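You operate a simulated robot arm through the tools that you are given. There is no shell and no other tool. Be economical: measure what you need, move in short steps, check, and stop when the job is done.

Carry out the task below with a simulated two-armed robot. There is one attempt and no reset: what you move stays moved.

## Task
Prove the GO gauge in the setting ring, then push it into both eyes of leaf 24.
Fine: steady the ring as the gauge goes in and comes out; put the gauge back in its socket.

The check looks at the end state, three seconds after you hand in, the way a careful person would. Anything else that was tipped, shoved, dropped, spilled or broken makes it a failure.

## Robot
Two 7-joint arms with two-finger parallel grippers on one trunk, on a base that drives. Base frame: it is fixed to the floor where the robot stands at the start and does not move with it; the origin is under the middle of the robot, x ahead of it, y to its left, z up; the surface under the hand at the start is at about z = 0.855. Units: m, degrees, N and s.
The left shoulder is at the start at [0.06, 0.143, 0.926], the right one opposite. With the tool pointing down near the work surface each hand reaches from about 0.3 to 0.72 m from the robot's upright axis, wherever it stands, measured 20 degrees to its own side. Places, roughly: blue feeler slider [0.4, 0.1, 0.9]; yellow feeler slider [0.4, -0.2, 0.9]. Payload 1.57 kg a hand.
The tool frame of a hand sits at the grasp point between the pads (the TCP): z along the fingers, y along the line on which they close. The tips reach 0.03 m beyond it. The gripper opens to 0.11 m. The fingers are 0.024 m wide and 0.012 m thick; the gripper's body (0.048 by 0.112 m) begins 0.078 m behind the TCP.
Orientation is that of the tool frame in the base frame, as [roll, pitch, yaw] about the fixed x, y, z axes, in that order (R = Rz(yaw) Ry(pitch) Rx(roll)). With the fingers straight down and closing along the base's y, the tool's x points along the base's -x, its y along +y and its z along -z.

## Interface
- The arms move only by the tool move_arm. It takes "left_increments", "right_increments" or both (then of equal length, played together; a hand with none holds still); each is a list of rows, each a list of 6 numbers: the shift along the tool's x, y, z in m, then the turn, a rotation vector about the tool's x, y, z in degrees. In form: [[tx, ty, tz, ax, ay, az], ...]. A call has 1 to 8 rows; each row is the pose to reach, as a shift and turn from the pose commanded when the call began, along the tool's axes at that moment. "left_gripper" and "right_gripper" are, for a hand that has rows, the closure, from 0 (fully open) to 1 (shut), set as the call begins (left out, the last holds). A row lasts 0.2 s, in which the tool goes at most 0.05 m and 8.6 degrees; a call with a longer step from one row to the next is refused whole, and so is a gripper value outside its range. A pose out of reach is approached as far as the arm can. The call stops where the force on the tool passes 40 N (or 10 N more than at its start, if that is more) or the arm is blocked; 0.2 s more then pass. The fingers move at their own pace (about 0.045 m/s each) and stop on an object; they squeeze with about 31 N. The grip force told is the motor's: it shows also when the fingers shut on nothing. Time passes only in rows, and 0.2 s behind the last, so rows that repeat a pose let the fingers close. It gives the time, the measured TCP pose, the force on the tool (base axes), the opening and the grip force at its end, in the units of the frame above (readings bear some noise), with the torque about the TCP (base axes, N m) and any sound that the robot's microphone picked up, and new pictures: "views" is both (left out), scene, wrist or none (wrist: the cameras of the hands that moved).
- Cameras (640 x 400 px; columns grow to the right, rows downward): "scene" is now at [0.0525, -0.0045, 1.5435]; the picture's right is [-0.05, -1.00, 0.00], its down [-0.68, 0.03, -0.73] and it looks along [0.73, -0.03, -0.68] (base axes); focal length 276 px, centre (320, 200). "left" rides on the left gripper at [0.07, -0.016, -0.141] in its tool frame; the picture's right is [0.23, 0.97, 0.00], its down [-0.85, 0.20, -0.48] and it looks along [-0.47, 0.11, 0.88] (tool axes); focal length 222 px, centre (320, 200). "right" rides on the right gripper at [0.07, 0.016, -0.141] in its tool frame; the picture's right is [-0.23, 0.97, 0.00], its down [-0.86, -0.20, -0.48] and it looks along [-0.47, -0.11, 0.88] (tool axes); focal length 222 px, centre (320, 200). There is no depth. A picture from a camera that has moved, and an enlarged one, comes with that camera's place and axes in the base frame and with its lens.
- move_column(by): slides the trunk up (or, below 0, down) by that many m; the arms and the scene camera ride with it, the base frame stays. It gives what a move gives, with no picture.
- steer(legs): drives the robot by 1 to 6 legs, each [ahead, left, turn to the left] in m, m and degrees, along the robot's own axes; the way and the turn of a leg run together, so that a leg with both is an arc; at most 1.5 m and 180 degrees a leg. The arms and the cameras ride along, it lands a little off, and it stops where it bumps. It gives what a move gives, and a new picture of the scene camera.
- turn_head(pan, tilt): turns the head with the scene camera to pan (to the left, within 86 degrees either way) and tilt (down, from -29 to 69), counted from straight ahead of the robot. It gives what a move gives, and a new picture of the scene camera.
- enlarge(camera, box): a new picture of the part [left, top, right, bottom] of that camera's present view, enlarged. No time passes.
- close_job(): hands the job in; it is judged then, once.

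Work in short steps. Places have to be worked out from the pictures, the camera data and where the tool is seen: move nearer, look again, correct. Check each grasp and each placing, and mend what went wrong. You have 120 turns and 260 pictures in all, those below and enlarged ones among them. Open the grippers and draw the arms clear of the work before you hand the job in, unless the task says otherwise; then end with one line.

The tools are called after ">>>" by a JSON object that holds its "name" and its "arguments". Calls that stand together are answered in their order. move_arm: Moves the arms, as the interface text tells. Its arguments: {"type":"object","properties":{"left_increments":{"type":"array","items":{"type":"array","items":{"type":"number"}}},"left_gripper":{"type":"number"},"right_increments":{"type":"array","items":{"type":"array","items":{"type":"number"}}},"right_gripper":{"type":"number"},"views":{"type":"string","enum":["both","scene","wrist","none"]}},"required":[]} The other tools are called the same way: move_column (by) slides the trunk up or down; steer (legs) drives the base; turn_head (pan, tilt) turns the head that bears the scene camera; enlarge (camera, box) takes an enlarged picture of a part of a camera's view; close_job () hands the job in.

At the start:

```text
time: 0.0
left_position: [0.5259, 0.0886, 1.0006]
left_tcp_rot: [-180.0, 0.0, 180.0]
left_ft_force: [0.4, 1.0, -1.0]
left_moment: [-0.01, 0.02, 0.03]
left_width: 0.1099
left_finger_force: 0.1
right_position: [0.4412, -0.2992, 1.0001]
right_tcp_rot: [-179.9, 0.0, -180.0]
right_ft_force: [-0.9, 0.5, 0.3]
right_moment: [0.01, 0.02, -0.01]
right_width: 0.11
right_finger_force: 0.1
trunk travel left (down, up): [-0.525, 0.065]
robot x, y, heading: [0.0001, -0.0001, 0.1]
head pan, tilt: [-2.6, 42.9]
```

scene: 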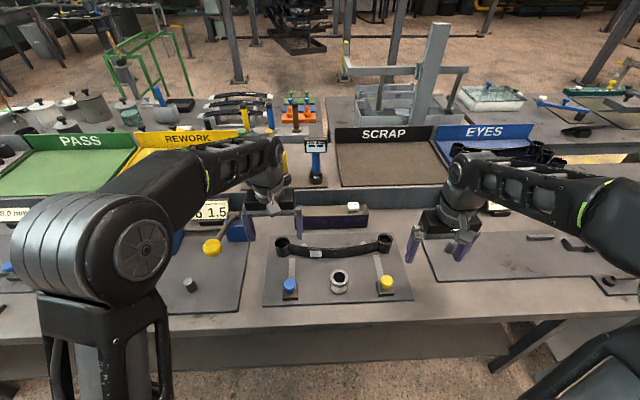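
right: 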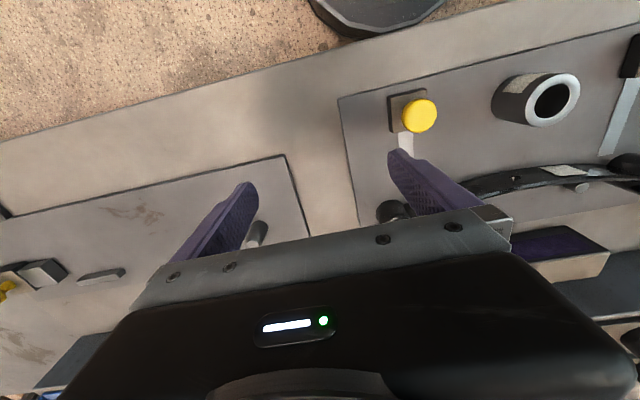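
left: 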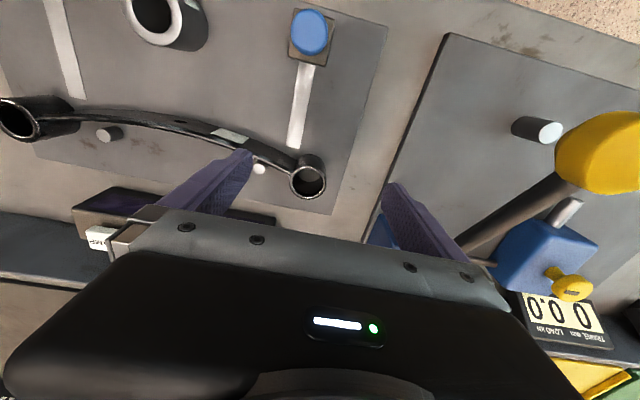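

The leaf spring with two eyes lies on the centre plate, with a ring and two sliders in front of it. I enlarge the scene to find the gauge, the socket and the leaf number.

>>> {"name": "enlarge", "arguments": {"camera": "scene", "box": [250, 190, 430, 310]}}

>>> {"name": "enlarge", "arguments": {"camera": "scene", "box": [400, 160, 640, 310]}}

>>> {"name": "enlarge", "arguments": {"camera": "scene", "box": [150, 80, 390, 230]}}

```text
3.33 times, centred on (340, 250) of scene
camera zoom: at [0.0525, -0.0045, 1.5435], right [-0.05, -1.0, 0.0], down [-0.68, 0.03, -0.73], along [0.73, -0.03, -0.68], focal length 921 px, centre (253, 33)
```

zoom: 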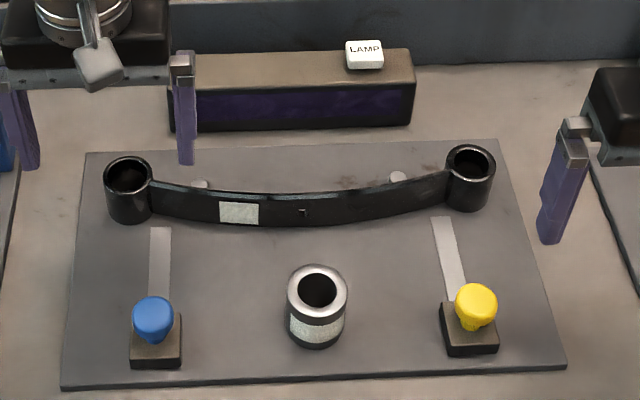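

```text
2.67 times, centred on (520, 235) of scene
camera zoom: at [0.0525, -0.0045, 1.5435], right [-0.05, -1.0, 0.0], down [-0.68, 0.03, -0.73], along [0.73, -0.03, -0.68], focal length 736 px, centre (-213, 107)
```

zoom: 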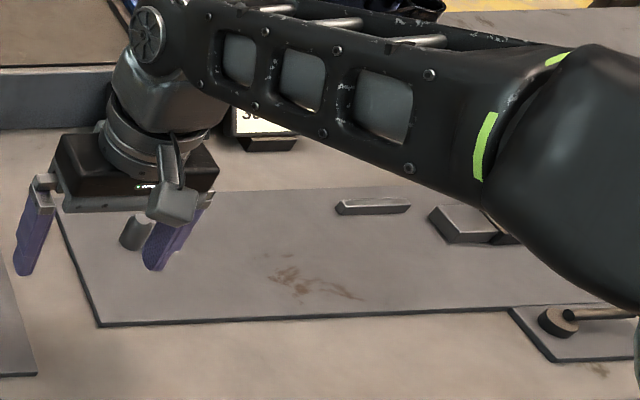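

```text
2.67 times, centred on (270, 155) of scene
camera zoom: at [0.0525, -0.0045, 1.5435], right [-0.05, -1.0, 0.0], down [-0.68, 0.03, -0.73], along [0.73, -0.03, -0.68], focal length 736 px, centre (453, 320)
```

zoom: 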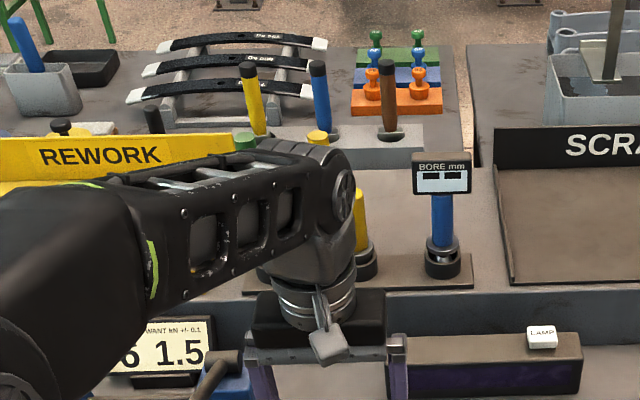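

The left arm hides the near gauge stand. I raise and shift the left hand leftward and back to reveal it.

>>> {"name": "move_arm", "arguments": {"left_increments": [[0.03, 0.03, 0, 0, 0, 0], [0.07, 0.06, 0, 0, 0, 0], [0.1, 0.1, 0, 0, 0, 0], [0.12, 0.14, 0, 0, 0, 0], [0.14, 0.18, 0, 0, 0, 0], [0.16, 0.22, 0, 0, 0, 0]], "views": "both"}}

>>> {"name": "enlarge", "arguments": {"camera": "scene", "box": [130, 70, 370, 220]}}

>>> {"name": "enlarge", "arguments": {"camera": "scene", "box": [300, 230, 348, 260]}}

```text
time: 0.7
left_position: [0.4495, 0.1476, 1.0048]
left_tcp_rot: [-179.1, 1.1, 178.6]
left_ft_force: [8.3, -29.2, -7.8]
left_moment: [0.42, 0.2, -0.58]
left_width: 0.0849
left_finger_force: 0.1
right_position: [0.4402, -0.3036, 0.9976]
right_tcp_rot: [179.9, 0.1, 179.7]
right_ft_force: [-0.3, 0.0, -0.4]
right_moment: [0.0, 0.01, 0.02]
right_width: 0.11
right_finger_force: 0.1
trunk travel left (down, up): [-0.525, 0.065]
robot x, y, heading: [-0.0005, -0.0015, -0.4]
head pan, tilt: [-2.6, 42.9]
stopped in row 3 (left hand): the force on the tool passed its limit at 54 N (the readings are from after the stop); the commanded pose is now the measured one
camera scene: at [0.0542, -0.009, 1.5432], right [-0.05, -1.0, 0.0], down [-0.68, 0.04, -0.73], along [0.73, -0.04, -0.68], focal length 276 px, centre (320, 200)
camera left: at [0.3757, 0.134, 1.1439], right [-0.2, 0.98, -0.02], down [0.85, 0.19, 0.49], along [0.49, 0.08, -0.87], focal length 222 px, centre (320, 200)
```

scene: 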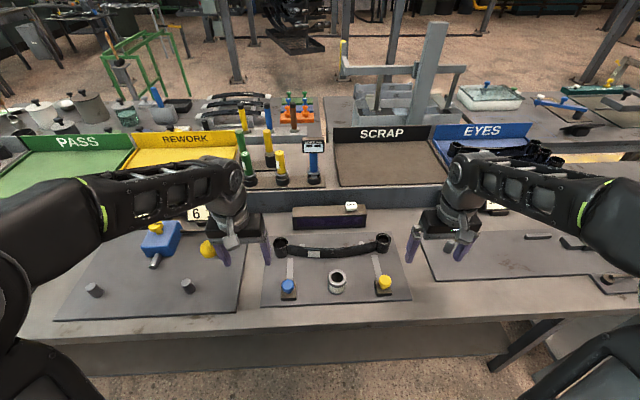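
left: 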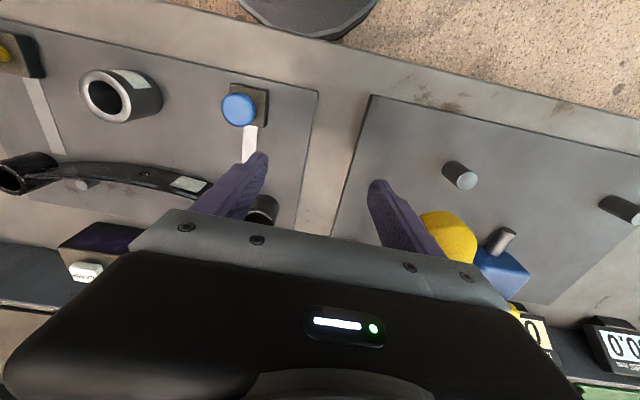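

```text
2.67 times, centred on (250, 145) of scene
camera zoom: at [0.0542, -0.009, 1.5432], right [-0.05, -1.0, 0.0], down [-0.68, 0.04, -0.73], along [0.73, -0.04, -0.68], focal length 736 px, centre (507, 347)
```

zoom: 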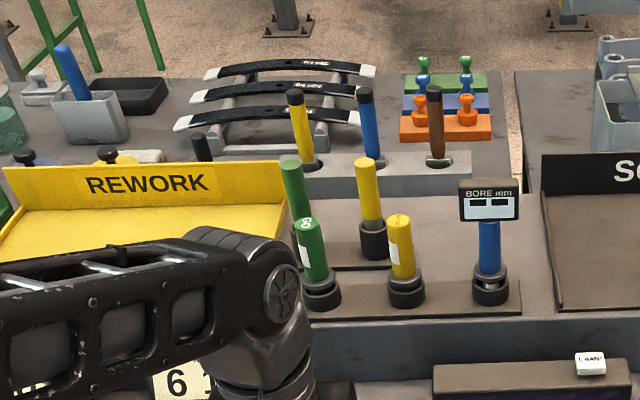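

```text
13.33 times, centred on (324, 245) of scene
camera zoom: at [0.0542, -0.009, 1.5432], right [-0.05, -1.0, 0.0], down [-0.68, 0.04, -0.73], along [0.73, -0.04, -0.68], focal length 3682 px, centre (267, -400)
```

zoom: 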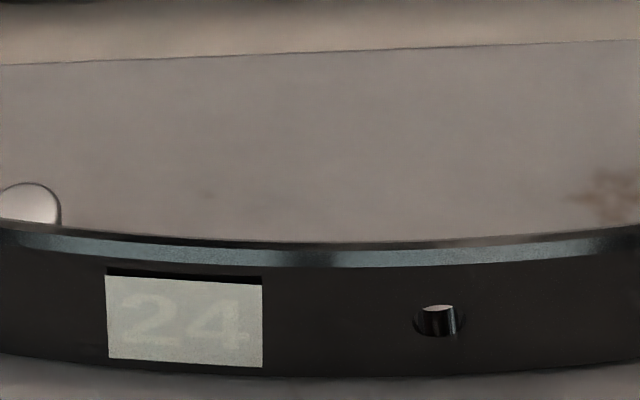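

Leaf 24 is on the plate; the GO gauge should be the green one in the near stand. The left finger ran into the yellow knob of a device on the left, so I back straight off toward -y and look.

>>> {"name": "move_arm", "arguments": {"left_increments": [[0, -0.02, 0, 0, 0, 0], [0, -0.05, 0, 0, 0, 0], [0, -0.05, -0.04, 0, 0, 0], [0, -0.05, -0.08, 0, 0, 0], [0, -0.05, -0.12, 0, 0, 0]], "views": "both"}}

>>> {"name": "enlarge", "arguments": {"camera": "scene", "box": [40, 180, 280, 330]}}

```text
time: 1.9
left_position: [0.4441, 0.1066, 1.1143]
left_tcp_rot: [-179.5, 0.2, 178.9]
left_ft_force: [-0.4, -0.3, 0.3]
left_moment: [0.0, -0.03, -0.01]
left_width: 0.1097
left_finger_force: 0.1
left hand out of reach, approached as far as the arm can: row 5
right_position: [0.4393, -0.3002, 0.999]
right_tcp_rot: [179.9, 0.0, 179.8]
right_ft_force: [-0.8, 0.2, 0.4]
right_moment: [0.05, 0.0, 0.02]
right_width: 0.1098
right_finger_force: 0.0
trunk travel left (down, up): [-0.525, 0.065]
robot x, y, heading: [-0.0011, 0.0036, -0.1]
head pan, tilt: [-2.6, 42.9]
camera scene: at [0.0525, -0.0059, 1.5435], right [-0.05, -1.0, 0.0], down [-0.68, 0.03, -0.73], along [0.73, -0.03, -0.68], focal length 276 px, centre (320, 200)
camera left: at [0.3727, 0.0912, 1.2558], right [-0.21, 0.98, -0.01], down [0.86, 0.19, 0.48], along [0.47, 0.09, -0.88], focal length 222 px, centre (320, 200)
```

scene: 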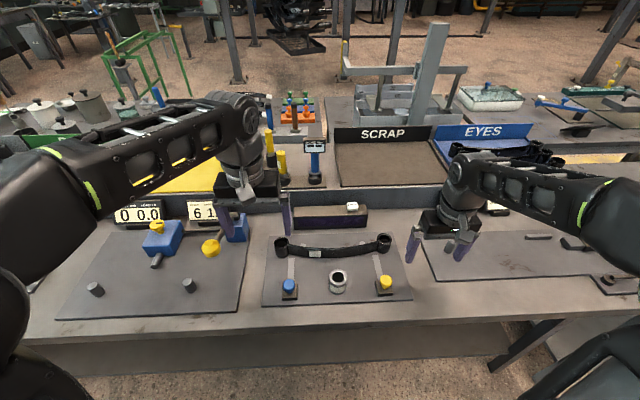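
left: 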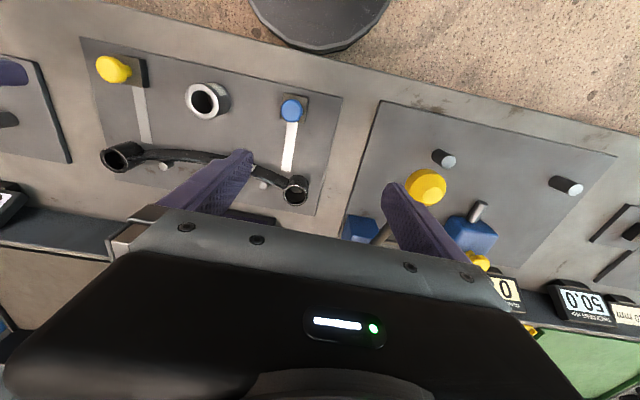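

```text
2.67 times, centred on (160, 255) of scene
camera zoom: at [0.0525, -0.0059, 1.5435], right [-0.05, -1.0, 0.0], down [-0.68, 0.03, -0.73], along [0.73, -0.03, -0.68], focal length 736 px, centre (747, 53)
```

zoom: 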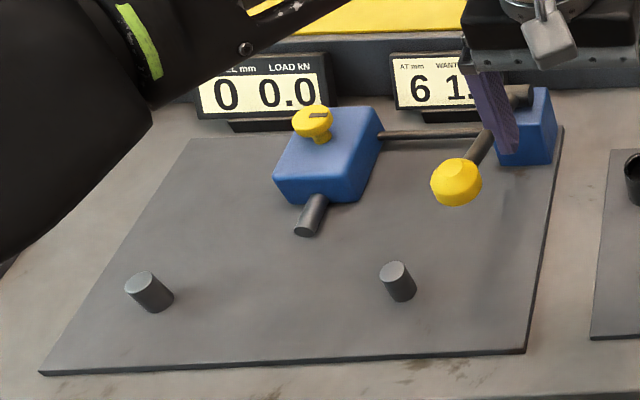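

The lever device looks undisturbed (readouts 0 and 0.0). I lower the left hand to where the stand was visible, clear of the knob, and look closely at the gauge labels.

>>> {"name": "move_arm", "arguments": {"left_increments": [[0, 0, 0.05, 0, 0, 0], [0.02, 0, 0.1, 0, 0, 0], [0.05, 0, 0.12, 0, 0, 0]], "views": "scene"}}

>>> {"name": "enlarge", "arguments": {"camera": "scene", "box": [220, 120, 348, 200]}}

>>> {"name": "enlarge", "arguments": {"camera": "scene", "box": [300, 260, 380, 310]}}

```text
refused: row 2 steps farther than a row can; nothing moved
```

```text
5.00 times, centred on (284, 160) of scene
camera zoom: at [0.0525, -0.0059, 1.5435], right [-0.05, -1.0, 0.0], down [-0.68, 0.03, -0.73], along [0.73, -0.03, -0.68], focal length 1381 px, centre (500, 400)
```

zoom: 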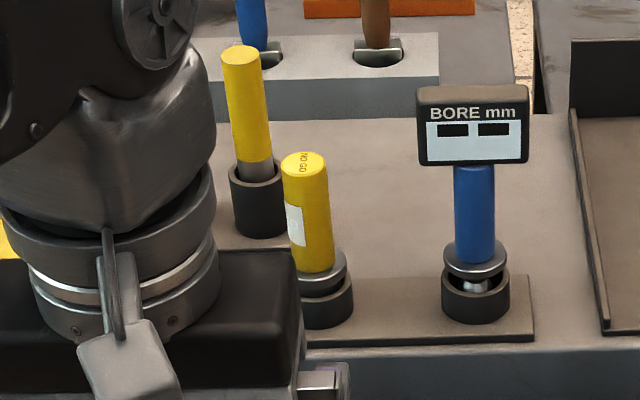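

```text
8.00 times, centred on (340, 285) of scene
camera zoom: at [0.0525, -0.0059, 1.5435], right [-0.05, -1.0, 0.0], down [-0.68, 0.03, -0.73], along [0.73, -0.03, -0.68], focal length 2209 px, centre (160, -480)
```

zoom: 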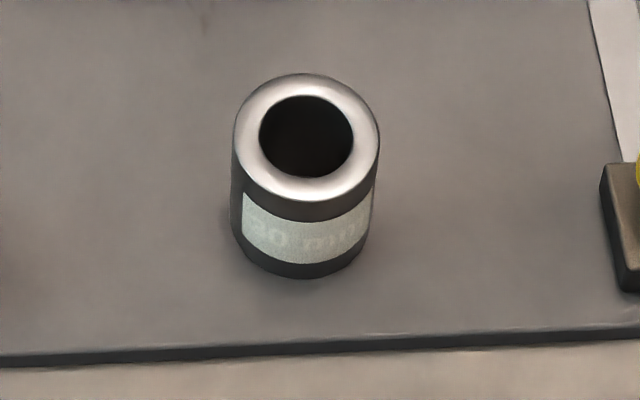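

The ring is marked with a size in mm. I lower the left hand in smaller steps to reveal the green gauges.

>>> {"name": "move_arm", "arguments": {"left_increments": [[0, 0, 0.045, 0, 0, 0], [0.02, 0, 0.085, 0, 0, 0], [0.04, 0, 0.12, 0, 0, 0]], "views": "scene"}}

>>> {"name": "enlarge", "arguments": {"camera": "scene", "box": [220, 120, 348, 200]}}

>>> {"name": "enlarge", "arguments": {"camera": "scene", "box": [325, 280, 357, 300]}}

```text
time: 2.7
left_position: [0.4071, 0.1066, 1.0011]
left_tcp_rot: [-179.3, 1.0, 179.2]
left_ft_force: [-0.1, 0.1, -1.2]
left_moment: [-0.01, 0.03, 0.02]
left_width: 0.11
left_finger_force: 0.1
right_position: [0.4397, -0.3008, 1.0001]
right_tcp_rot: [179.9, -0.1, 179.9]
right_ft_force: [-0.5, -0.4, -0.5]
right_moment: [-0.01, 0.03, 0.01]
right_width: 0.11
right_finger_force: 0.0
trunk travel left (down, up): [-0.525, 0.065]
robot x, y, heading: [-0.0, -0.0, 0.0]
head pan, tilt: [-2.6, 42.9]
camera scene: at [0.0529, -0.0051, 1.5435], right [-0.05, -1.0, 0.0], down [-0.68, 0.03, -0.73], along [0.73, -0.04, -0.68], focal length 276 px, centre (320, 200)
```

scene: 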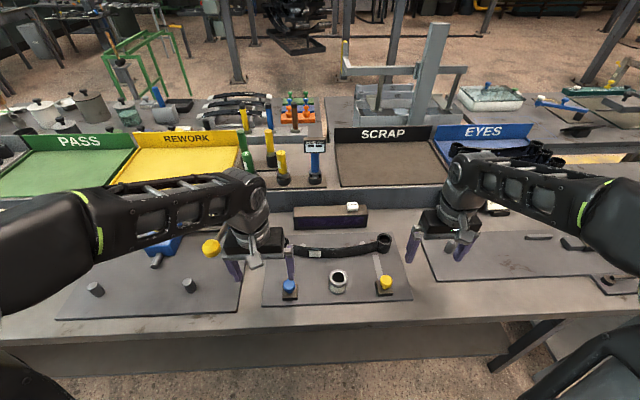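

```text
5.00 times, centred on (284, 160) of scene
camera zoom: at [0.0529, -0.0051, 1.5435], right [-0.05, -1.0, 0.0], down [-0.68, 0.03, -0.73], along [0.73, -0.04, -0.68], focal length 1381 px, centre (500, 400)
```

zoom: 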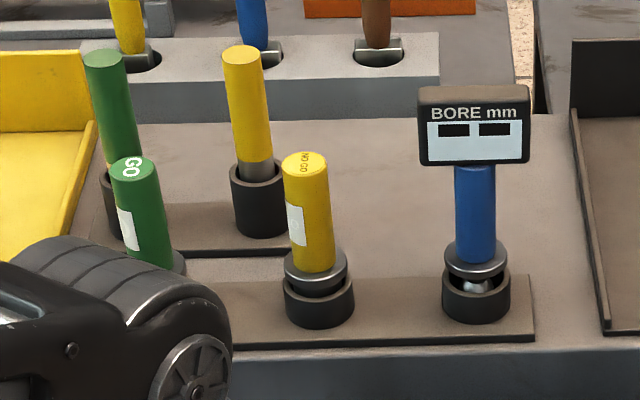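

```text
16.00 times, centred on (341, 290) of scene
camera zoom: at [0.0529, -0.0051, 1.5435], right [-0.05, -1.0, 0.0], down [-0.68, 0.03, -0.73], along [0.73, -0.04, -0.68], focal length 4419 px, centre (-16, -1240)
```

zoom: 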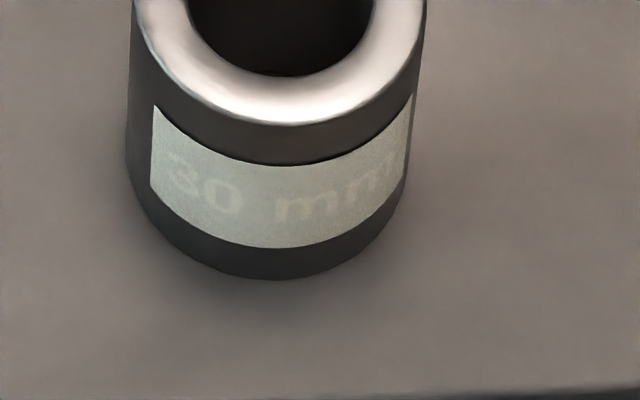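

The ring is 30 mm. I read the label on the green GO gauge and check the back gauges.

>>> {"name": "enlarge", "arguments": {"camera": "scene", "box": [234, 150, 266, 170]}}

>>> {"name": "enlarge", "arguments": {"camera": "scene", "box": [264, 148, 296, 168]}}

```text
16.00 times, centred on (250, 160) of scene
camera zoom: at [0.0529, -0.0051, 1.5435], right [-0.05, -1.0, 0.0], down [-0.68, 0.03, -0.73], along [0.73, -0.04, -0.68], focal length 4419 px, centre (1440, 840)
```

zoom: 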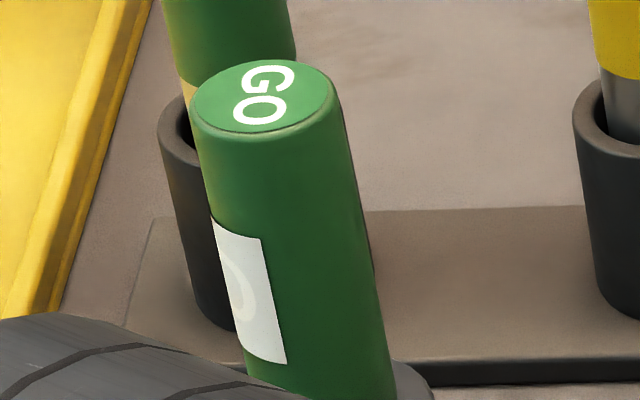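

```text
16.00 times, centred on (280, 158) of scene
camera zoom: at [0.0529, -0.0051, 1.5435], right [-0.05, -1.0, 0.0], down [-0.68, 0.03, -0.73], along [0.73, -0.04, -0.68], focal length 4419 px, centre (960, 872)
```

zoom: 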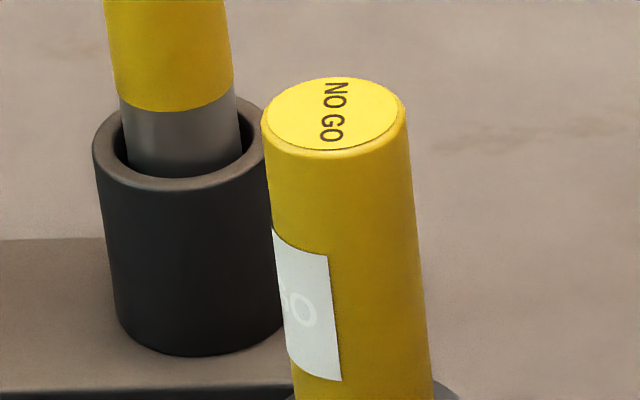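

The green front-row GO gauge is the right one; I estimate it at about [0.76, 0.18] standing on a shelf at z≈0.97 with its top at ≈1.085. That is beyond reach, so I look down to see how much room the base has before the bench.

>>> {"name": "turn_head", "arguments": {"pan": 0, "tilt": 69}}

```text
time: 3.6
left_position: [0.4068, 0.1061, 1.0028]
left_tcp_rot: [-179.3, 0.9, 179.1]
left_ft_force: [-0.4, -0.1, 0.2]
left_moment: [0.05, -0.01, -0.03]
left_width: 0.1101
left_finger_force: 0.1
right_position: [0.44, -0.301, 0.9998]
right_tcp_rot: [-180.0, 0.0, 179.9]
right_ft_force: [-0.8, 0.3, 0.3]
right_moment: [0.01, -0.02, -0.01]
right_width: 0.1099
right_finger_force: 0.0
trunk travel left (down, up): [-0.525, 0.065]
robot x, y, heading: [0.003, -0.0018, -0.1]
head pan, tilt: [0.0, 68.8]
camera scene: at [0.0259, -0.0012, 1.5116], right [0.0, -1.0, 0.0], down [-0.93, 0.0, -0.36], along [0.36, 0.0, -0.93], focal length 276 px, centre (320, 200)
```

scene: 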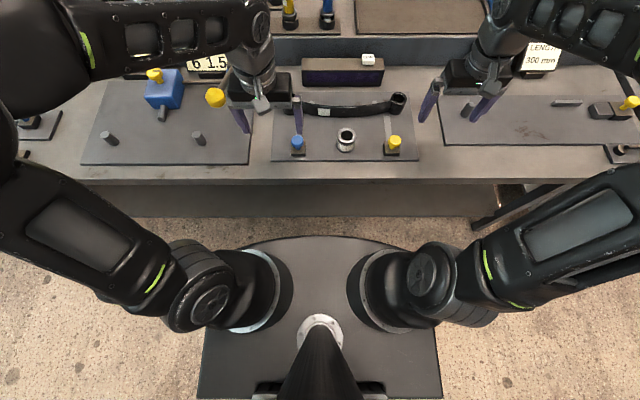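

There is at least ~0.13 m of clearance in front of the base. I drive 0.10 m ahead, which puts the stand within reach (~0.68 m) and keeps the ring at ~0.34 m; then look at the area again.

>>> {"name": "steer", "arguments": {"legs": [[0.1, 0, 0]]}}

>>> {"name": "turn_head", "arguments": {"pan": 0, "tilt": 45}}

```text
time: 4.8
left_position: [0.5081, 0.1059, 1.0022]
left_tcp_rot: [-179.3, 0.9, 179.1]
left_ft_force: [0.4, -1.1, -1.0]
left_moment: [0.01, 0.06, -0.02]
left_width: 0.1099
left_finger_force: 0.1
right_position: [0.5398, -0.3006, 0.9984]
right_tcp_rot: [180.0, 0.0, 179.9]
right_ft_force: [0.7, 0.6, 0.1]
right_moment: [0.02, 0.08, -0.04]
right_width: 0.1099
right_finger_force: 0.0
trunk travel left (down, up): [-0.525, 0.065]
robot x, y, heading: [0.1003, -0.0009, 0.0]
head pan, tilt: [0.0, 68.8]
camera scene: at [0.1268, -0.0015, 1.5115], right [0.0, -1.0, 0.0], down [-0.93, 0.0, -0.36], along [0.36, 0.0, -0.93], focal length 276 px, centre (320, 200)
```

scene: 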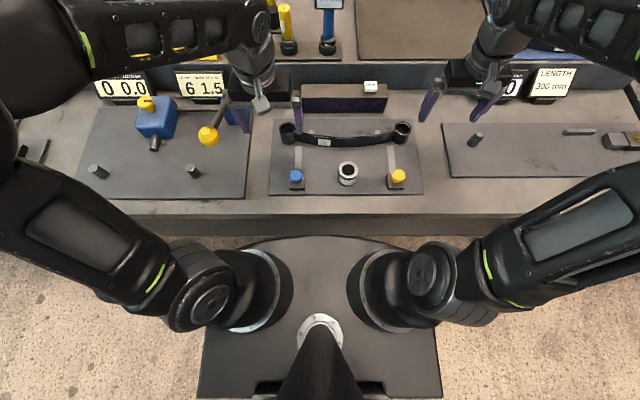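

```text
time: 5.7
left_position: [0.5058, 0.107, 1.0022]
left_tcp_rot: [-179.2, 0.8, 179.1]
left_ft_force: [0.0, 0.4, -0.2]
left_moment: [-0.02, -0.03, 0.0]
left_width: 0.1101
left_finger_force: 0.1
right_position: [0.5387, -0.3004, 0.9997]
right_tcp_rot: [-180.0, 0.0, 179.9]
right_ft_force: [-0.3, 0.1, 0.1]
right_moment: [-0.02, 0.0, -0.01]
right_width: 0.1099
right_finger_force: 0.0
trunk travel left (down, up): [-0.525, 0.065]
robot x, y, heading: [0.0996, -0.0026, -0.1]
head pan, tilt: [0.0, 45.0]
camera scene: at [0.1503, -0.0015, 1.5404], right [0.0, -1.0, 0.0], down [-0.71, 0.0, -0.71], along [0.71, 0.0, -0.71], focal length 276 px, centre (320, 200)
```

scene: 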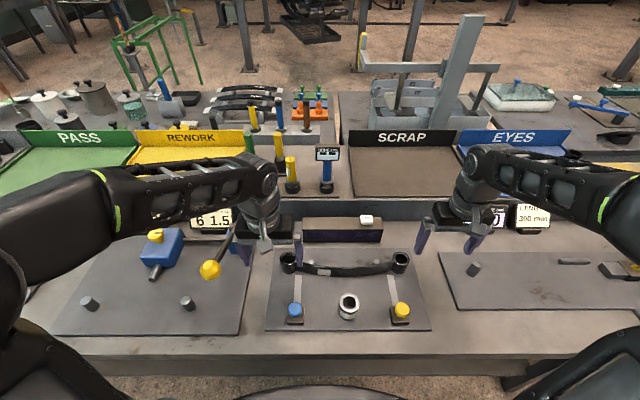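

Driven cleanly. I now raise the left hand above shelf level and move it forward to look at the GO gauge with the wrist camera.

>>> {"name": "move_arm", "arguments": {"left_increments": [[0, 0, -0.045, 0, 0, 0], [-0.015, 0, -0.09, 0, 0, 0], [-0.04, 0.005, -0.13, 0, 0, 0], [-0.075, 0.01, -0.16, 0, 0, 0], [-0.11, 0.015, -0.18, 0, 0, 0], [-0.13, 0.03, -0.18, 0, 0, 0]], "left_gripper": 0.4}}

```text
time: 7.0
left_position: [0.5441, 0.1103, 1.1243]
left_tcp_rot: [-179.3, 1.1, 179.1]
left_ft_force: [-0.1, -0.1, 0.0]
left_moment: [0.02, 0.02, 0.02]
left_width: 0.0662
left_finger_force: 0.1
left hand out of reach, approached as far as the arm can: row 3, 4, 5, 6
right_position: [0.5385, -0.3004, 0.9997]
right_tcp_rot: [180.0, 0.0, 179.9]
right_ft_force: [-0.6, 0.3, 0.3]
right_moment: [0.01, 0.01, -0.01]
right_width: 0.11
right_finger_force: 0.0
trunk travel left (down, up): [-0.525, 0.065]
robot x, y, heading: [0.1037, 0.0018, -0.3]
head pan, tilt: [0.0, 45.0]
camera scene: at [0.1505, -0.0021, 1.5404], right [0.0, -1.0, 0.0], down [-0.71, 0.0, -0.71], along [0.71, 0.0, -0.71], focal length 276 px, centre (320, 200)
camera left: at [0.4705, 0.0959, 1.2642], right [-0.21, 0.98, -0.02], down [0.85, 0.19, 0.49], along [0.48, 0.09, -0.87], focal length 222 px, centre (320, 200)
```

scene: 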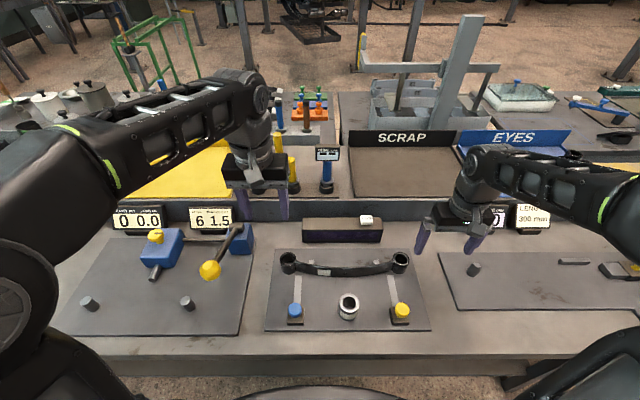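
left: 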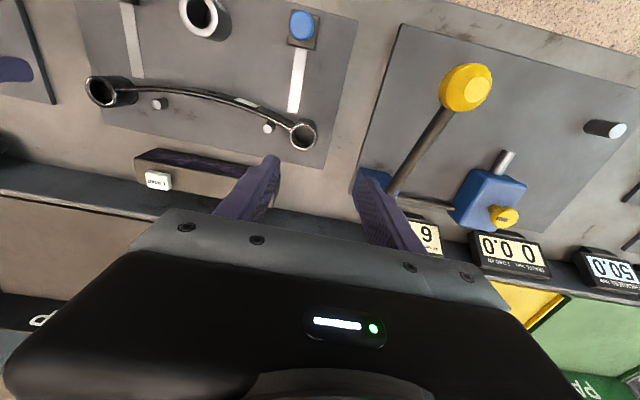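

With the tool straight down the wrist tops out at z≈1.12. I tilt the left tool 45° forward (a front approach to the vertical handle) and raise a bit.

>>> {"name": "move_arm", "arguments": {"left_increments": [[0, 0, 0, 0, -8, 0], [0, 0, 0, 0, -16, 0], [0, 0, 0, 0, -24, 0], [0, 0, 0, 0, -32, 0], [0, 0, 0, 0, -40, 0], [0, 0, 0, 0, -46, 0]]}}

```text
time: 8.4
left_position: [0.5439, 0.1121, 1.1235]
left_tcp_rot: [-178.9, 47.1, 179.8]
left_ft_force: [0.0, 1.0, -0.4]
left_moment: [0.03, 0.03, 0.0]
left_width: 0.0661
left_finger_force: 0.1
right_position: [0.5401, -0.3004, 1.0017]
right_tcp_rot: [-180.0, -0.1, 179.9]
right_ft_force: [-0.6, 0.3, 0.0]
right_moment: [-0.01, 0.01, 0.02]
right_width: 0.1101
right_finger_force: 0.0
trunk travel left (down, up): [-0.525, 0.065]
robot x, y, heading: [0.0987, -0.0025, -0.0]
head pan, tilt: [0.0, 45.0]
camera scene: at [0.15, -0.0015, 1.5405], right [0.0, -1.0, 0.0], down [-0.71, 0.0, -0.71], along [0.71, 0.0, -0.71], focal length 276 px, centre (320, 200)
camera left: at [0.392, 0.0977, 1.1698], right [-0.14, 0.97, -0.18], down [0.24, 0.21, 0.95], along [0.96, 0.09, -0.26], focal length 222 px, centre (320, 200)
```

scene: 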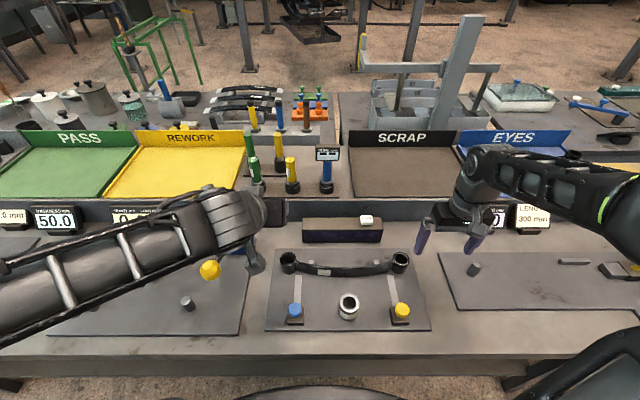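
left: 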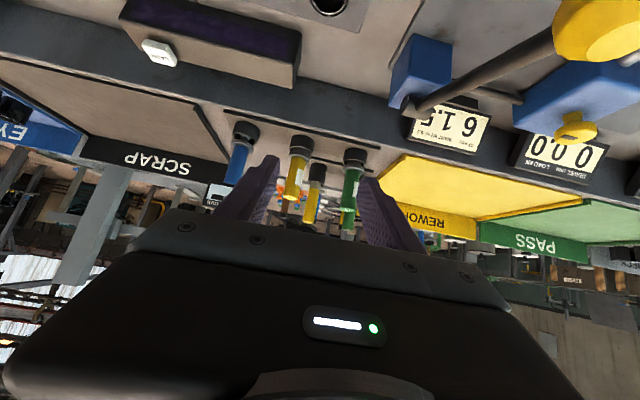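

The whole stand is now visible from the scene camera. I enlarge both views to fix the GO gauge's place.

>>> {"name": "enlarge", "arguments": {"camera": "scene", "box": [232, 140, 296, 200]}}

>>> {"name": "enlarge", "arguments": {"camera": "left", "box": [220, 110, 400, 230]}}

```text
6.67 times, centred on (264, 170) of scene
camera zoom: at [0.15, -0.0015, 1.5405], right [0.0, -1.0, 0.0], down [-0.71, 0.0, -0.71], along [0.71, 0.0, -0.71], focal length 1841 px, centre (693, 400)
```

zoom: 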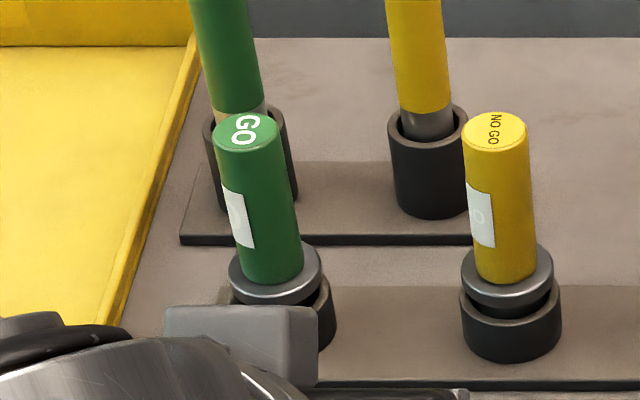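

```text
3.33 times, centred on (310, 170) of left
camera zoom: at [0.392, 0.0977, 1.1698], right [-0.14, 0.97, -0.18], down [0.24, 0.21, 0.95], along [0.96, 0.09, -0.26], focal length 740 px, centre (353, 300)
```

zoom: 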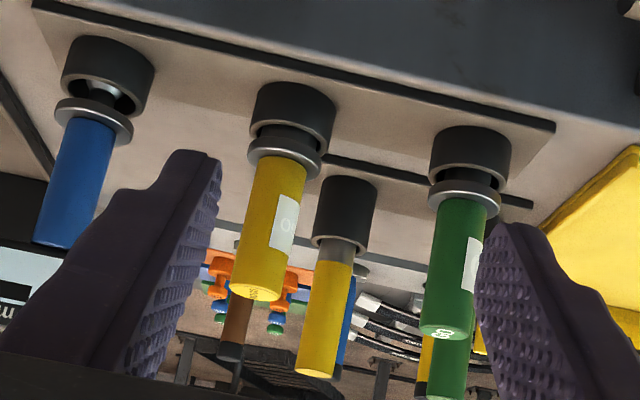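

Triangulating both views puts the GO handle's top at about [0.787, 0.190, 1.065], with the flange at z≈0.987. I move to a pre-grasp 8 cm back along the tool axis, aiming at the handle at z≈1.035.

>>> {"name": "move_arm", "arguments": {"left_increments": [[-0.02, 0.016, 0.031, 0, 0, 0], [-0.04, 0.032, 0.063, 0, 0, 0], [-0.06, 0.048, 0.094, 0, 0, 0], [-0.081, 0.064, 0.126, 0, 0, 0], [-0.101, 0.08, 0.157, 0, 0, 0], [-0.101, 0.08, 0.157, 0, 0, 0]]}}

```text
time: 9.8
left_position: [0.7288, 0.1889, 1.0886]
left_tcp_rot: [-179.0, 47.0, 179.7]
left_ft_force: [0.4, -0.3, 0.0]
left_moment: [-0.02, -0.01, 0.01]
left_width: 0.0661
left_finger_force: 0.1
right_position: [0.5376, -0.3014, 0.999]
right_tcp_rot: [-179.9, -0.1, 179.9]
right_ft_force: [0.5, 0.8, 0.4]
right_moment: [0.01, -0.05, -0.02]
right_width: 0.1098
right_finger_force: 0.0
trunk travel left (down, up): [-0.525, 0.065]
robot x, y, heading: [0.0992, -0.0017, -0.1]
head pan, tilt: [0.0, 45.0]
camera scene: at [0.1497, -0.0016, 1.5405], right [0.0, -1.0, 0.0], down [-0.71, 0.0, -0.71], along [0.71, 0.0, -0.71], focal length 276 px, centre (320, 200)
camera left: at [0.5779, 0.174, 1.1352], right [-0.14, 0.97, -0.18], down [0.24, 0.21, 0.95], along [0.96, 0.09, -0.26], focal length 222 px, centre (320, 200)
```

scene: 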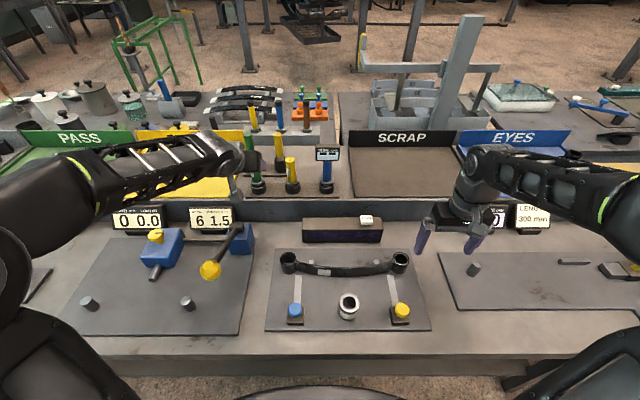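
left: 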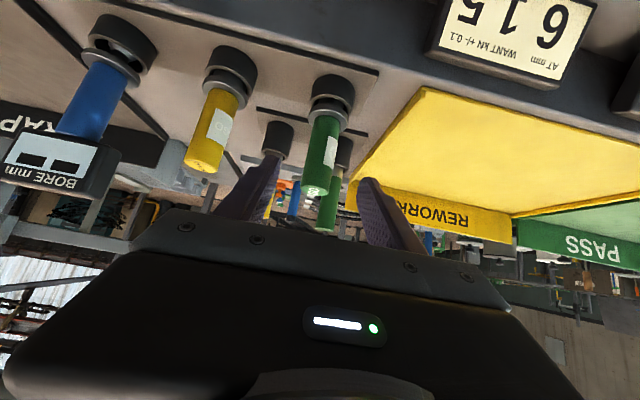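

The wrist view confirms the gauge lies on the tool's path. I advance 8 cm along the tool axis, then view.

>>> {"name": "move_arm", "arguments": {"left_increments": [[0, -0.001, 0.03, 0, 0, 0], [0, -0.002, 0.06, 0, 0, 0], [0, -0.002, 0.08, 0, 0, 0], [0, -0.002, 0.08, 0, 0, 0]]}}

>>> {"name": "enlarge", "arguments": {"camera": "left", "box": [220, 60, 430, 230]}}

```text
time: 10.8
left_position: [0.7888, 0.1846, 1.0327]
left_tcp_rot: [-179.0, 46.8, 179.8]
left_ft_force: [0.2, -0.1, -0.1]
left_moment: [-0.02, 0.01, -0.01]
left_width: 0.0659
left_finger_force: 0.0
right_position: [0.5393, -0.3012, 0.9997]
right_tcp_rot: [-179.9, 0.0, 179.9]
right_ft_force: [0.0, -0.2, 0.2]
right_moment: [0.02, -0.02, 0.0]
right_width: 0.1098
right_finger_force: 0.0
trunk travel left (down, up): [-0.525, 0.065]
robot x, y, heading: [0.1011, 0.0009, -0.1]
head pan, tilt: [0.0, 45.0]
camera scene: at [0.15, -0.0015, 1.5405], right [0.0, -1.0, 0.0], down [-0.71, 0.0, -0.71], along [0.71, 0.0, -0.71], focal length 276 px, centre (320, 200)
camera left: at [0.6367, 0.171, 1.0804], right [-0.14, 0.97, -0.18], down [0.24, 0.21, 0.95], along [0.96, 0.09, -0.26], focal length 222 px, centre (320, 200)
```

scene: 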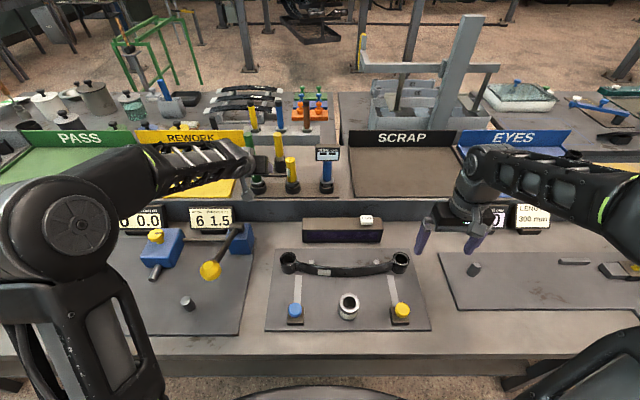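
left: 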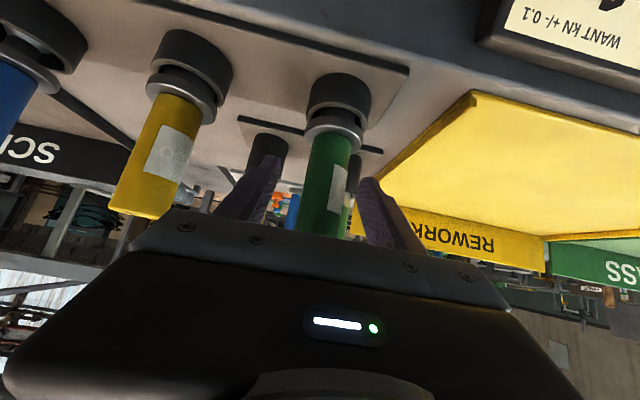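

```text
2.35 times, centred on (325, 145) of left
camera zoom: at [0.6367, 0.171, 1.0804], right [-0.14, 0.97, -0.18], down [0.24, 0.21, 0.95], along [0.96, 0.09, -0.26], focal length 523 px, centre (308, 329)
```

zoom: 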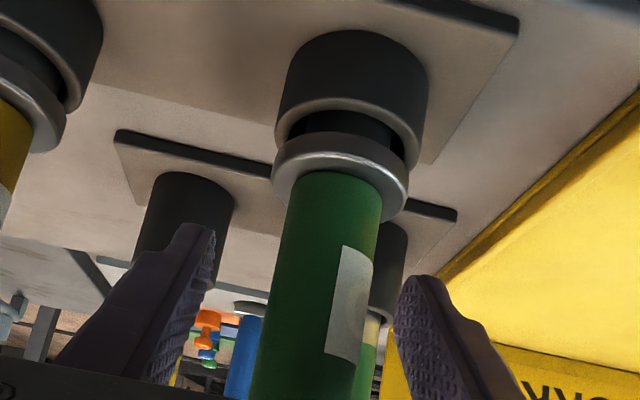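

The handle sits between the fingers, a few mm to +y of centre. I shift 3.5 mm that way and close.

>>> {"name": "move_arm", "arguments": {"left_increments": [[0, 0.0035, 0, 0, 0, 0]], "views": "none"}}

>>> {"name": "move_arm", "arguments": {"left_increments": [[0, 0, 0, 0, 0, 0], [0, 0, 0, 0, 0, 0], [0, 0, 0, 0, 0, 0], [0, 0, 0, 0, 0, 0]], "left_gripper": 1.0, "views": "wrist"}}

```text
time: 11.2
left_position: [0.7888, 0.189, 1.0336]
left_tcp_rot: [-179.0, 47.0, 179.9]
left_ft_force: [0.3, 0.2, 0.0]
left_moment: [-0.04, 0.03, 0.03]
left_width: 0.0662
left_finger_force: 0.1
right_position: [0.5388, -0.3011, 0.9998]
right_tcp_rot: [180.0, 0.0, 179.9]
right_ft_force: [-0.5, -0.5, 0.3]
right_moment: [0.0, 0.03, 0.02]
right_width: 0.1099
right_finger_force: 0.0
trunk travel left (down, up): [-0.525, 0.065]
robot x, y, heading: [0.0989, 0.0035, 0.1]
head pan, tilt: [0.0, 45.0]
```

```text
time: 12.2
left_position: [0.7884, 0.1889, 1.0339]
left_tcp_rot: [-179.0, 46.9, 179.9]
left_ft_force: [-0.2, -1.6, 1.0]
left_moment: [-0.05, 0.02, -0.02]
left_width: 0.0272
left_finger_force: 29.1
right_position: [0.5393, -0.3004, 0.9998]
right_tcp_rot: [180.0, 0.0, 179.9]
right_ft_force: [-0.2, 0.6, 0.4]
right_moment: [-0.01, 0.02, 0.04]
right_width: 0.11
right_finger_force: 0.1
trunk travel left (down, up): [-0.525, 0.065]
robot x, y, heading: [0.0987, -0.0018, -0.4]
head pan, tilt: [0.0, 45.0]
camera left: at [0.6365, 0.1743, 1.0807], right [-0.14, 0.97, -0.18], down [0.24, 0.21, 0.95], along [0.96, 0.09, -0.26], focal length 222 px, centre (320, 200)
```

left: 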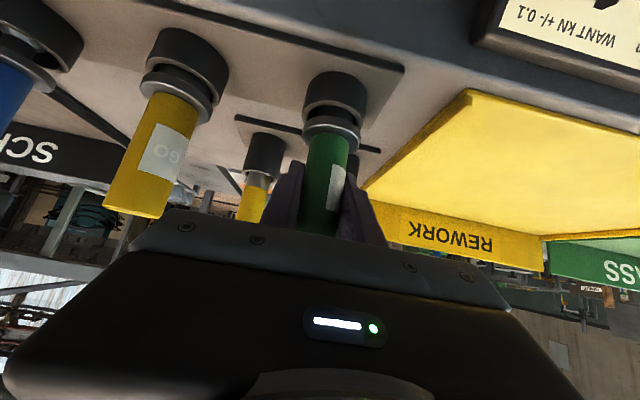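

Grasped (width 27 mm; release pose noted as TCP [0.788, 0.189, 1.034]). I lift straight up along base z.

>>> {"name": "move_arm", "arguments": {"left_increments": [[-0.011, 0, -0.0102, 0, 0, 0], [-0.0256, 0, -0.0239, 0, 0, 0], [-0.0438, -0.0005, -0.041, 0, 0, 0], [-0.062, -0.001, -0.058, 0, 0, 0], [-0.062, -0.001, -0.058, 0, 0, 0]]}}

>>> {"name": "enlarge", "arguments": {"camera": "scene", "box": [216, 120, 312, 200]}}

```text
time: 13.4
left_position: [0.7879, 0.1891, 1.1177]
left_tcp_rot: [-178.9, 46.9, 179.8]
left_ft_force: [0.1, 0.4, -3.0]
left_moment: [0.02, 0.01, 0.02]
left_width: 0.027
left_finger_force: 31.3
right_position: [0.5385, -0.3004, 0.9986]
right_tcp_rot: [180.0, 0.1, 179.9]
right_ft_force: [0.3, -0.3, -0.3]
right_moment: [0.01, -0.01, -0.02]
right_width: 0.1101
right_finger_force: 0.0
trunk travel left (down, up): [-0.525, 0.065]
robot x, y, heading: [0.102, 0.0011, -0.2]
head pan, tilt: [0.0, 45.0]
camera scene: at [0.1507, -0.0014, 1.5404], right [0.0, -1.0, 0.0], down [-0.71, 0.0, -0.71], along [0.71, 0.0, -0.71], focal length 276 px, centre (320, 200)
camera left: at [0.6361, 0.1747, 1.1658], right [-0.14, 0.97, -0.18], down [0.24, 0.21, 0.95], along [0.96, 0.09, -0.26], focal length 222 px, centre (320, 200)
```

scene: 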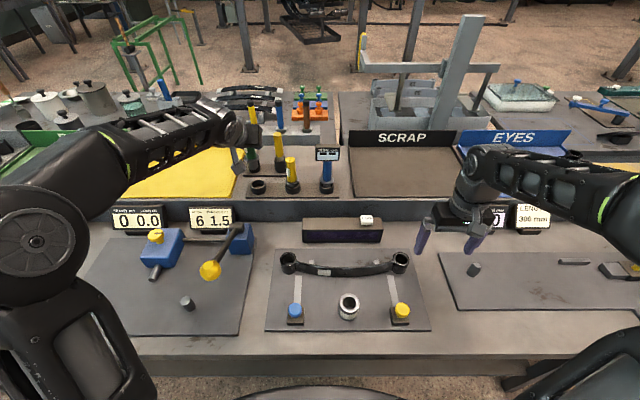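
left: 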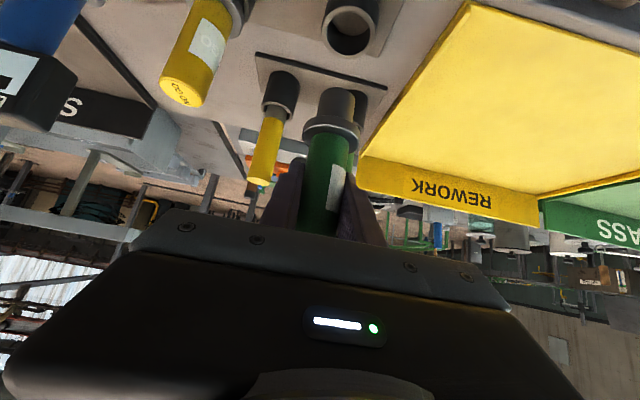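

```text
5.00 times, centred on (264, 160) of scene
camera zoom: at [0.1507, -0.0014, 1.5404], right [0.0, -1.0, 0.0], down [-0.71, 0.0, -0.71], along [0.71, 0.0, -0.71], focal length 1381 px, centre (600, 400)
```

zoom: 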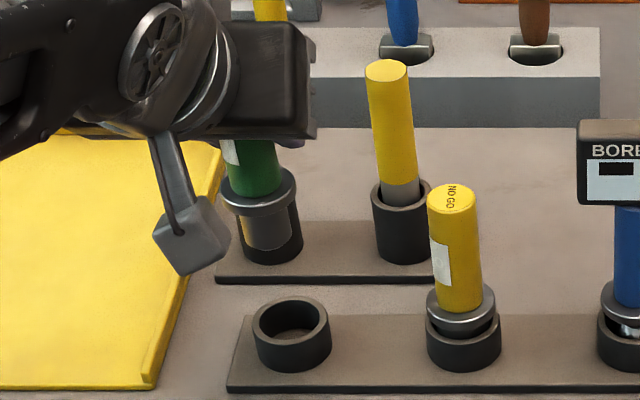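

The gauge is out of its socket with a short plug below the flange. Next, the right hand must hold the ring from the right side, leaving the top free. I enlarge the ring for its position, and yaw the right tool -48° as the first half of its turn.

>>> {"name": "enlarge", "arguments": {"camera": "scene", "box": [316, 280, 380, 320]}}

>>> {"name": "enlarge", "arguments": {"camera": "scene", "box": [260, 230, 440, 340]}}

>>> {"name": "move_arm", "arguments": {"right_increments": [[0, 0, -0.01, 0, 0, 8], [0, 0, -0.02, 0, 0, 16], [0, 0, -0.03, 0, 0, 24], [0, 0, -0.03, 0, 0, 32], [0, 0, -0.03, 0, 0, 40], [0, 0, -0.03, 0, 0, 48]], "views": "none"}}

```text
10.00 times, centred on (348, 300) of scene
camera zoom: at [0.1507, -0.0014, 1.5404], right [0.0, -1.0, 0.0], down [-0.71, 0.0, -0.71], along [0.71, 0.0, -0.71], focal length 2762 px, centre (40, -800)
```

zoom: 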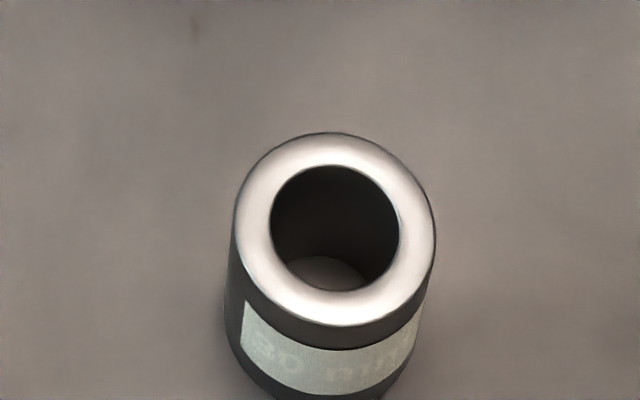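

```text
3.56 times, centred on (350, 285) of scene
camera zoom: at [0.1507, -0.0014, 1.5404], right [0.0, -1.0, 0.0], down [-0.71, 0.0, -0.71], along [0.71, 0.0, -0.71], focal length 982 px, centre (213, -102)
```

zoom: 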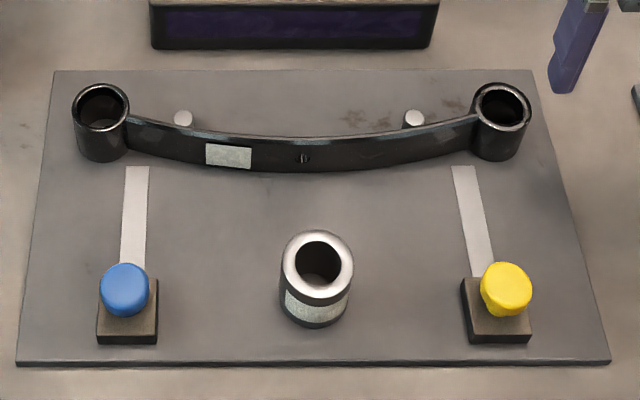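

```text
time: 14.8
left_position: [0.7894, 0.1886, 1.1179]
left_tcp_rot: [-179.0, 46.8, 179.7]
left_ft_force: [0.8, 0.9, -2.4]
left_moment: [-0.02, 0.0, -0.04]
left_width: 0.0271
left_finger_force: 31.3
right_position: [0.5395, -0.3014, 1.0291]
right_tcp_rot: [-180.0, 0.0, 131.7]
right_ft_force: [-0.8, -0.3, 1.1]
right_moment: [-0.03, 0.06, 0.0]
right_width: 0.1099
right_finger_force: 0.1
trunk travel left (down, up): [-0.525, 0.065]
robot x, y, heading: [0.0977, -0.0012, -0.0]
head pan, tilt: [0.0, 45.0]
```

Ring top centre is near [0.44, -0.07, ~0.905]. I finish the right tool's yaw to 90° so it closes along base x.

>>> {"name": "move_arm", "arguments": {"right_increments": [[0, 0, 0, 0, 0, 8], [0, 0, 0, 0, 0, 16], [0, 0, 0, 0, 0, 24], [0, 0, 0, 0, 0, 32], [0, 0, 0, 0, 0, 41.7]], "views": "none"}}

```text
refused: row 5 steps farther than a row can; nothing moved
```

Adjusting the last step to stay within the per-row limit.

>>> {"name": "move_arm", "arguments": {"right_increments": [[0, 0, 0, 0, 0, 8.4], [0, 0, 0, 0, 0, 16.8], [0, 0, 0, 0, 0, 25.2], [0, 0, 0, 0, 0, 33.6], [0, 0, 0, 0, 0, 41.7]], "views": "none"}}

>>> {"name": "move_arm", "arguments": {"right_increments": [[0, 0, 0, 0, 8.4, 0], [0, 0, 0, 0, 16.8, 0], [0, 0, 0, 0, 25.2, 0], [0, 0, 0, 0, 33.6, 0], [0, 0, 0, 0, 42, 0], [0, 0, 0, 0, 50, 0]], "views": "both"}}

```text
time: 16.1
left_position: [0.7887, 0.1903, 1.1199]
left_tcp_rot: [-179.0, 46.9, 179.9]
left_ft_force: [-0.4, 0.6, -2.5]
left_moment: [0.05, -0.02, -0.04]
left_width: 0.027
left_finger_force: 31.4
right_position: [0.5389, -0.3, 1.0302]
right_tcp_rot: [180.0, -0.1, 90.0]
right_ft_force: [-0.1, 0.1, -0.5]
right_moment: [0.0, -0.01, 0.03]
right_width: 0.1101
right_finger_force: 0.0
trunk travel left (down, up): [-0.525, 0.065]
robot x, y, heading: [0.0971, -0.0039, -0.2]
head pan, tilt: [0.0, 45.0]
```

```text
time: 17.4
left_position: [0.7886, 0.1893, 1.1188]
left_tcp_rot: [-178.9, 46.9, 179.7]
left_ft_force: [0.6, -0.3, -3.0]
left_moment: [0.0, -0.01, -0.03]
left_width: 0.027
left_finger_force: 30.7
right_position: [0.5389, -0.2948, 1.0201]
right_tcp_rot: [-178.0, -42.5, 89.7]
right_ft_force: [0.1, -0.1, 0.6]
right_moment: [-0.02, -0.01, 0.0]
right_width: 0.11
right_finger_force: 0.2
right hand out of reach, approached as far as the arm can: row 6
trunk travel left (down, up): [-0.525, 0.065]
robot x, y, heading: [0.0951, -0.0014, -0.2]
head pan, tilt: [0.0, 45.0]
camera scene: at [0.1502, -0.001, 1.5405], right [0.0, -1.0, 0.0], down [-0.71, 0.0, -0.71], along [0.71, 0.0, -0.71], focal length 276 px, centre (320, 200)
camera right: at [0.5587, -0.3392, 1.1714], right [0.97, -0.15, -0.18], down [-0.19, -0.96, -0.22], along [-0.14, 0.25, -0.96], focal length 222 px, centre (320, 200)
```

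scene: 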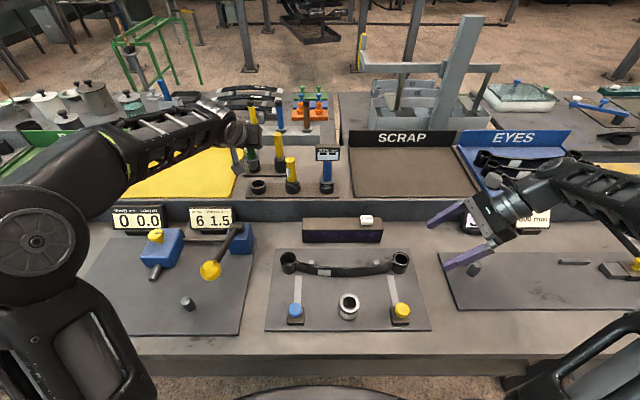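
right: 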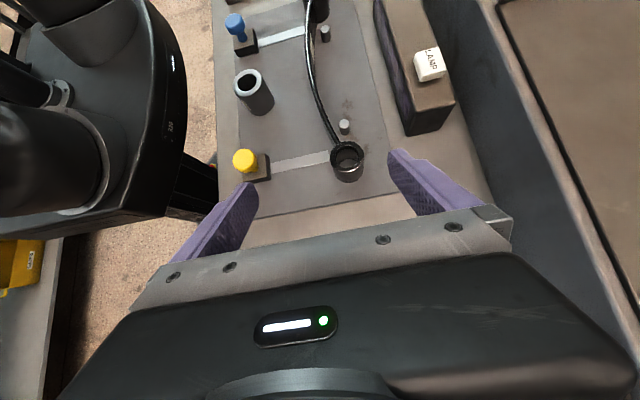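

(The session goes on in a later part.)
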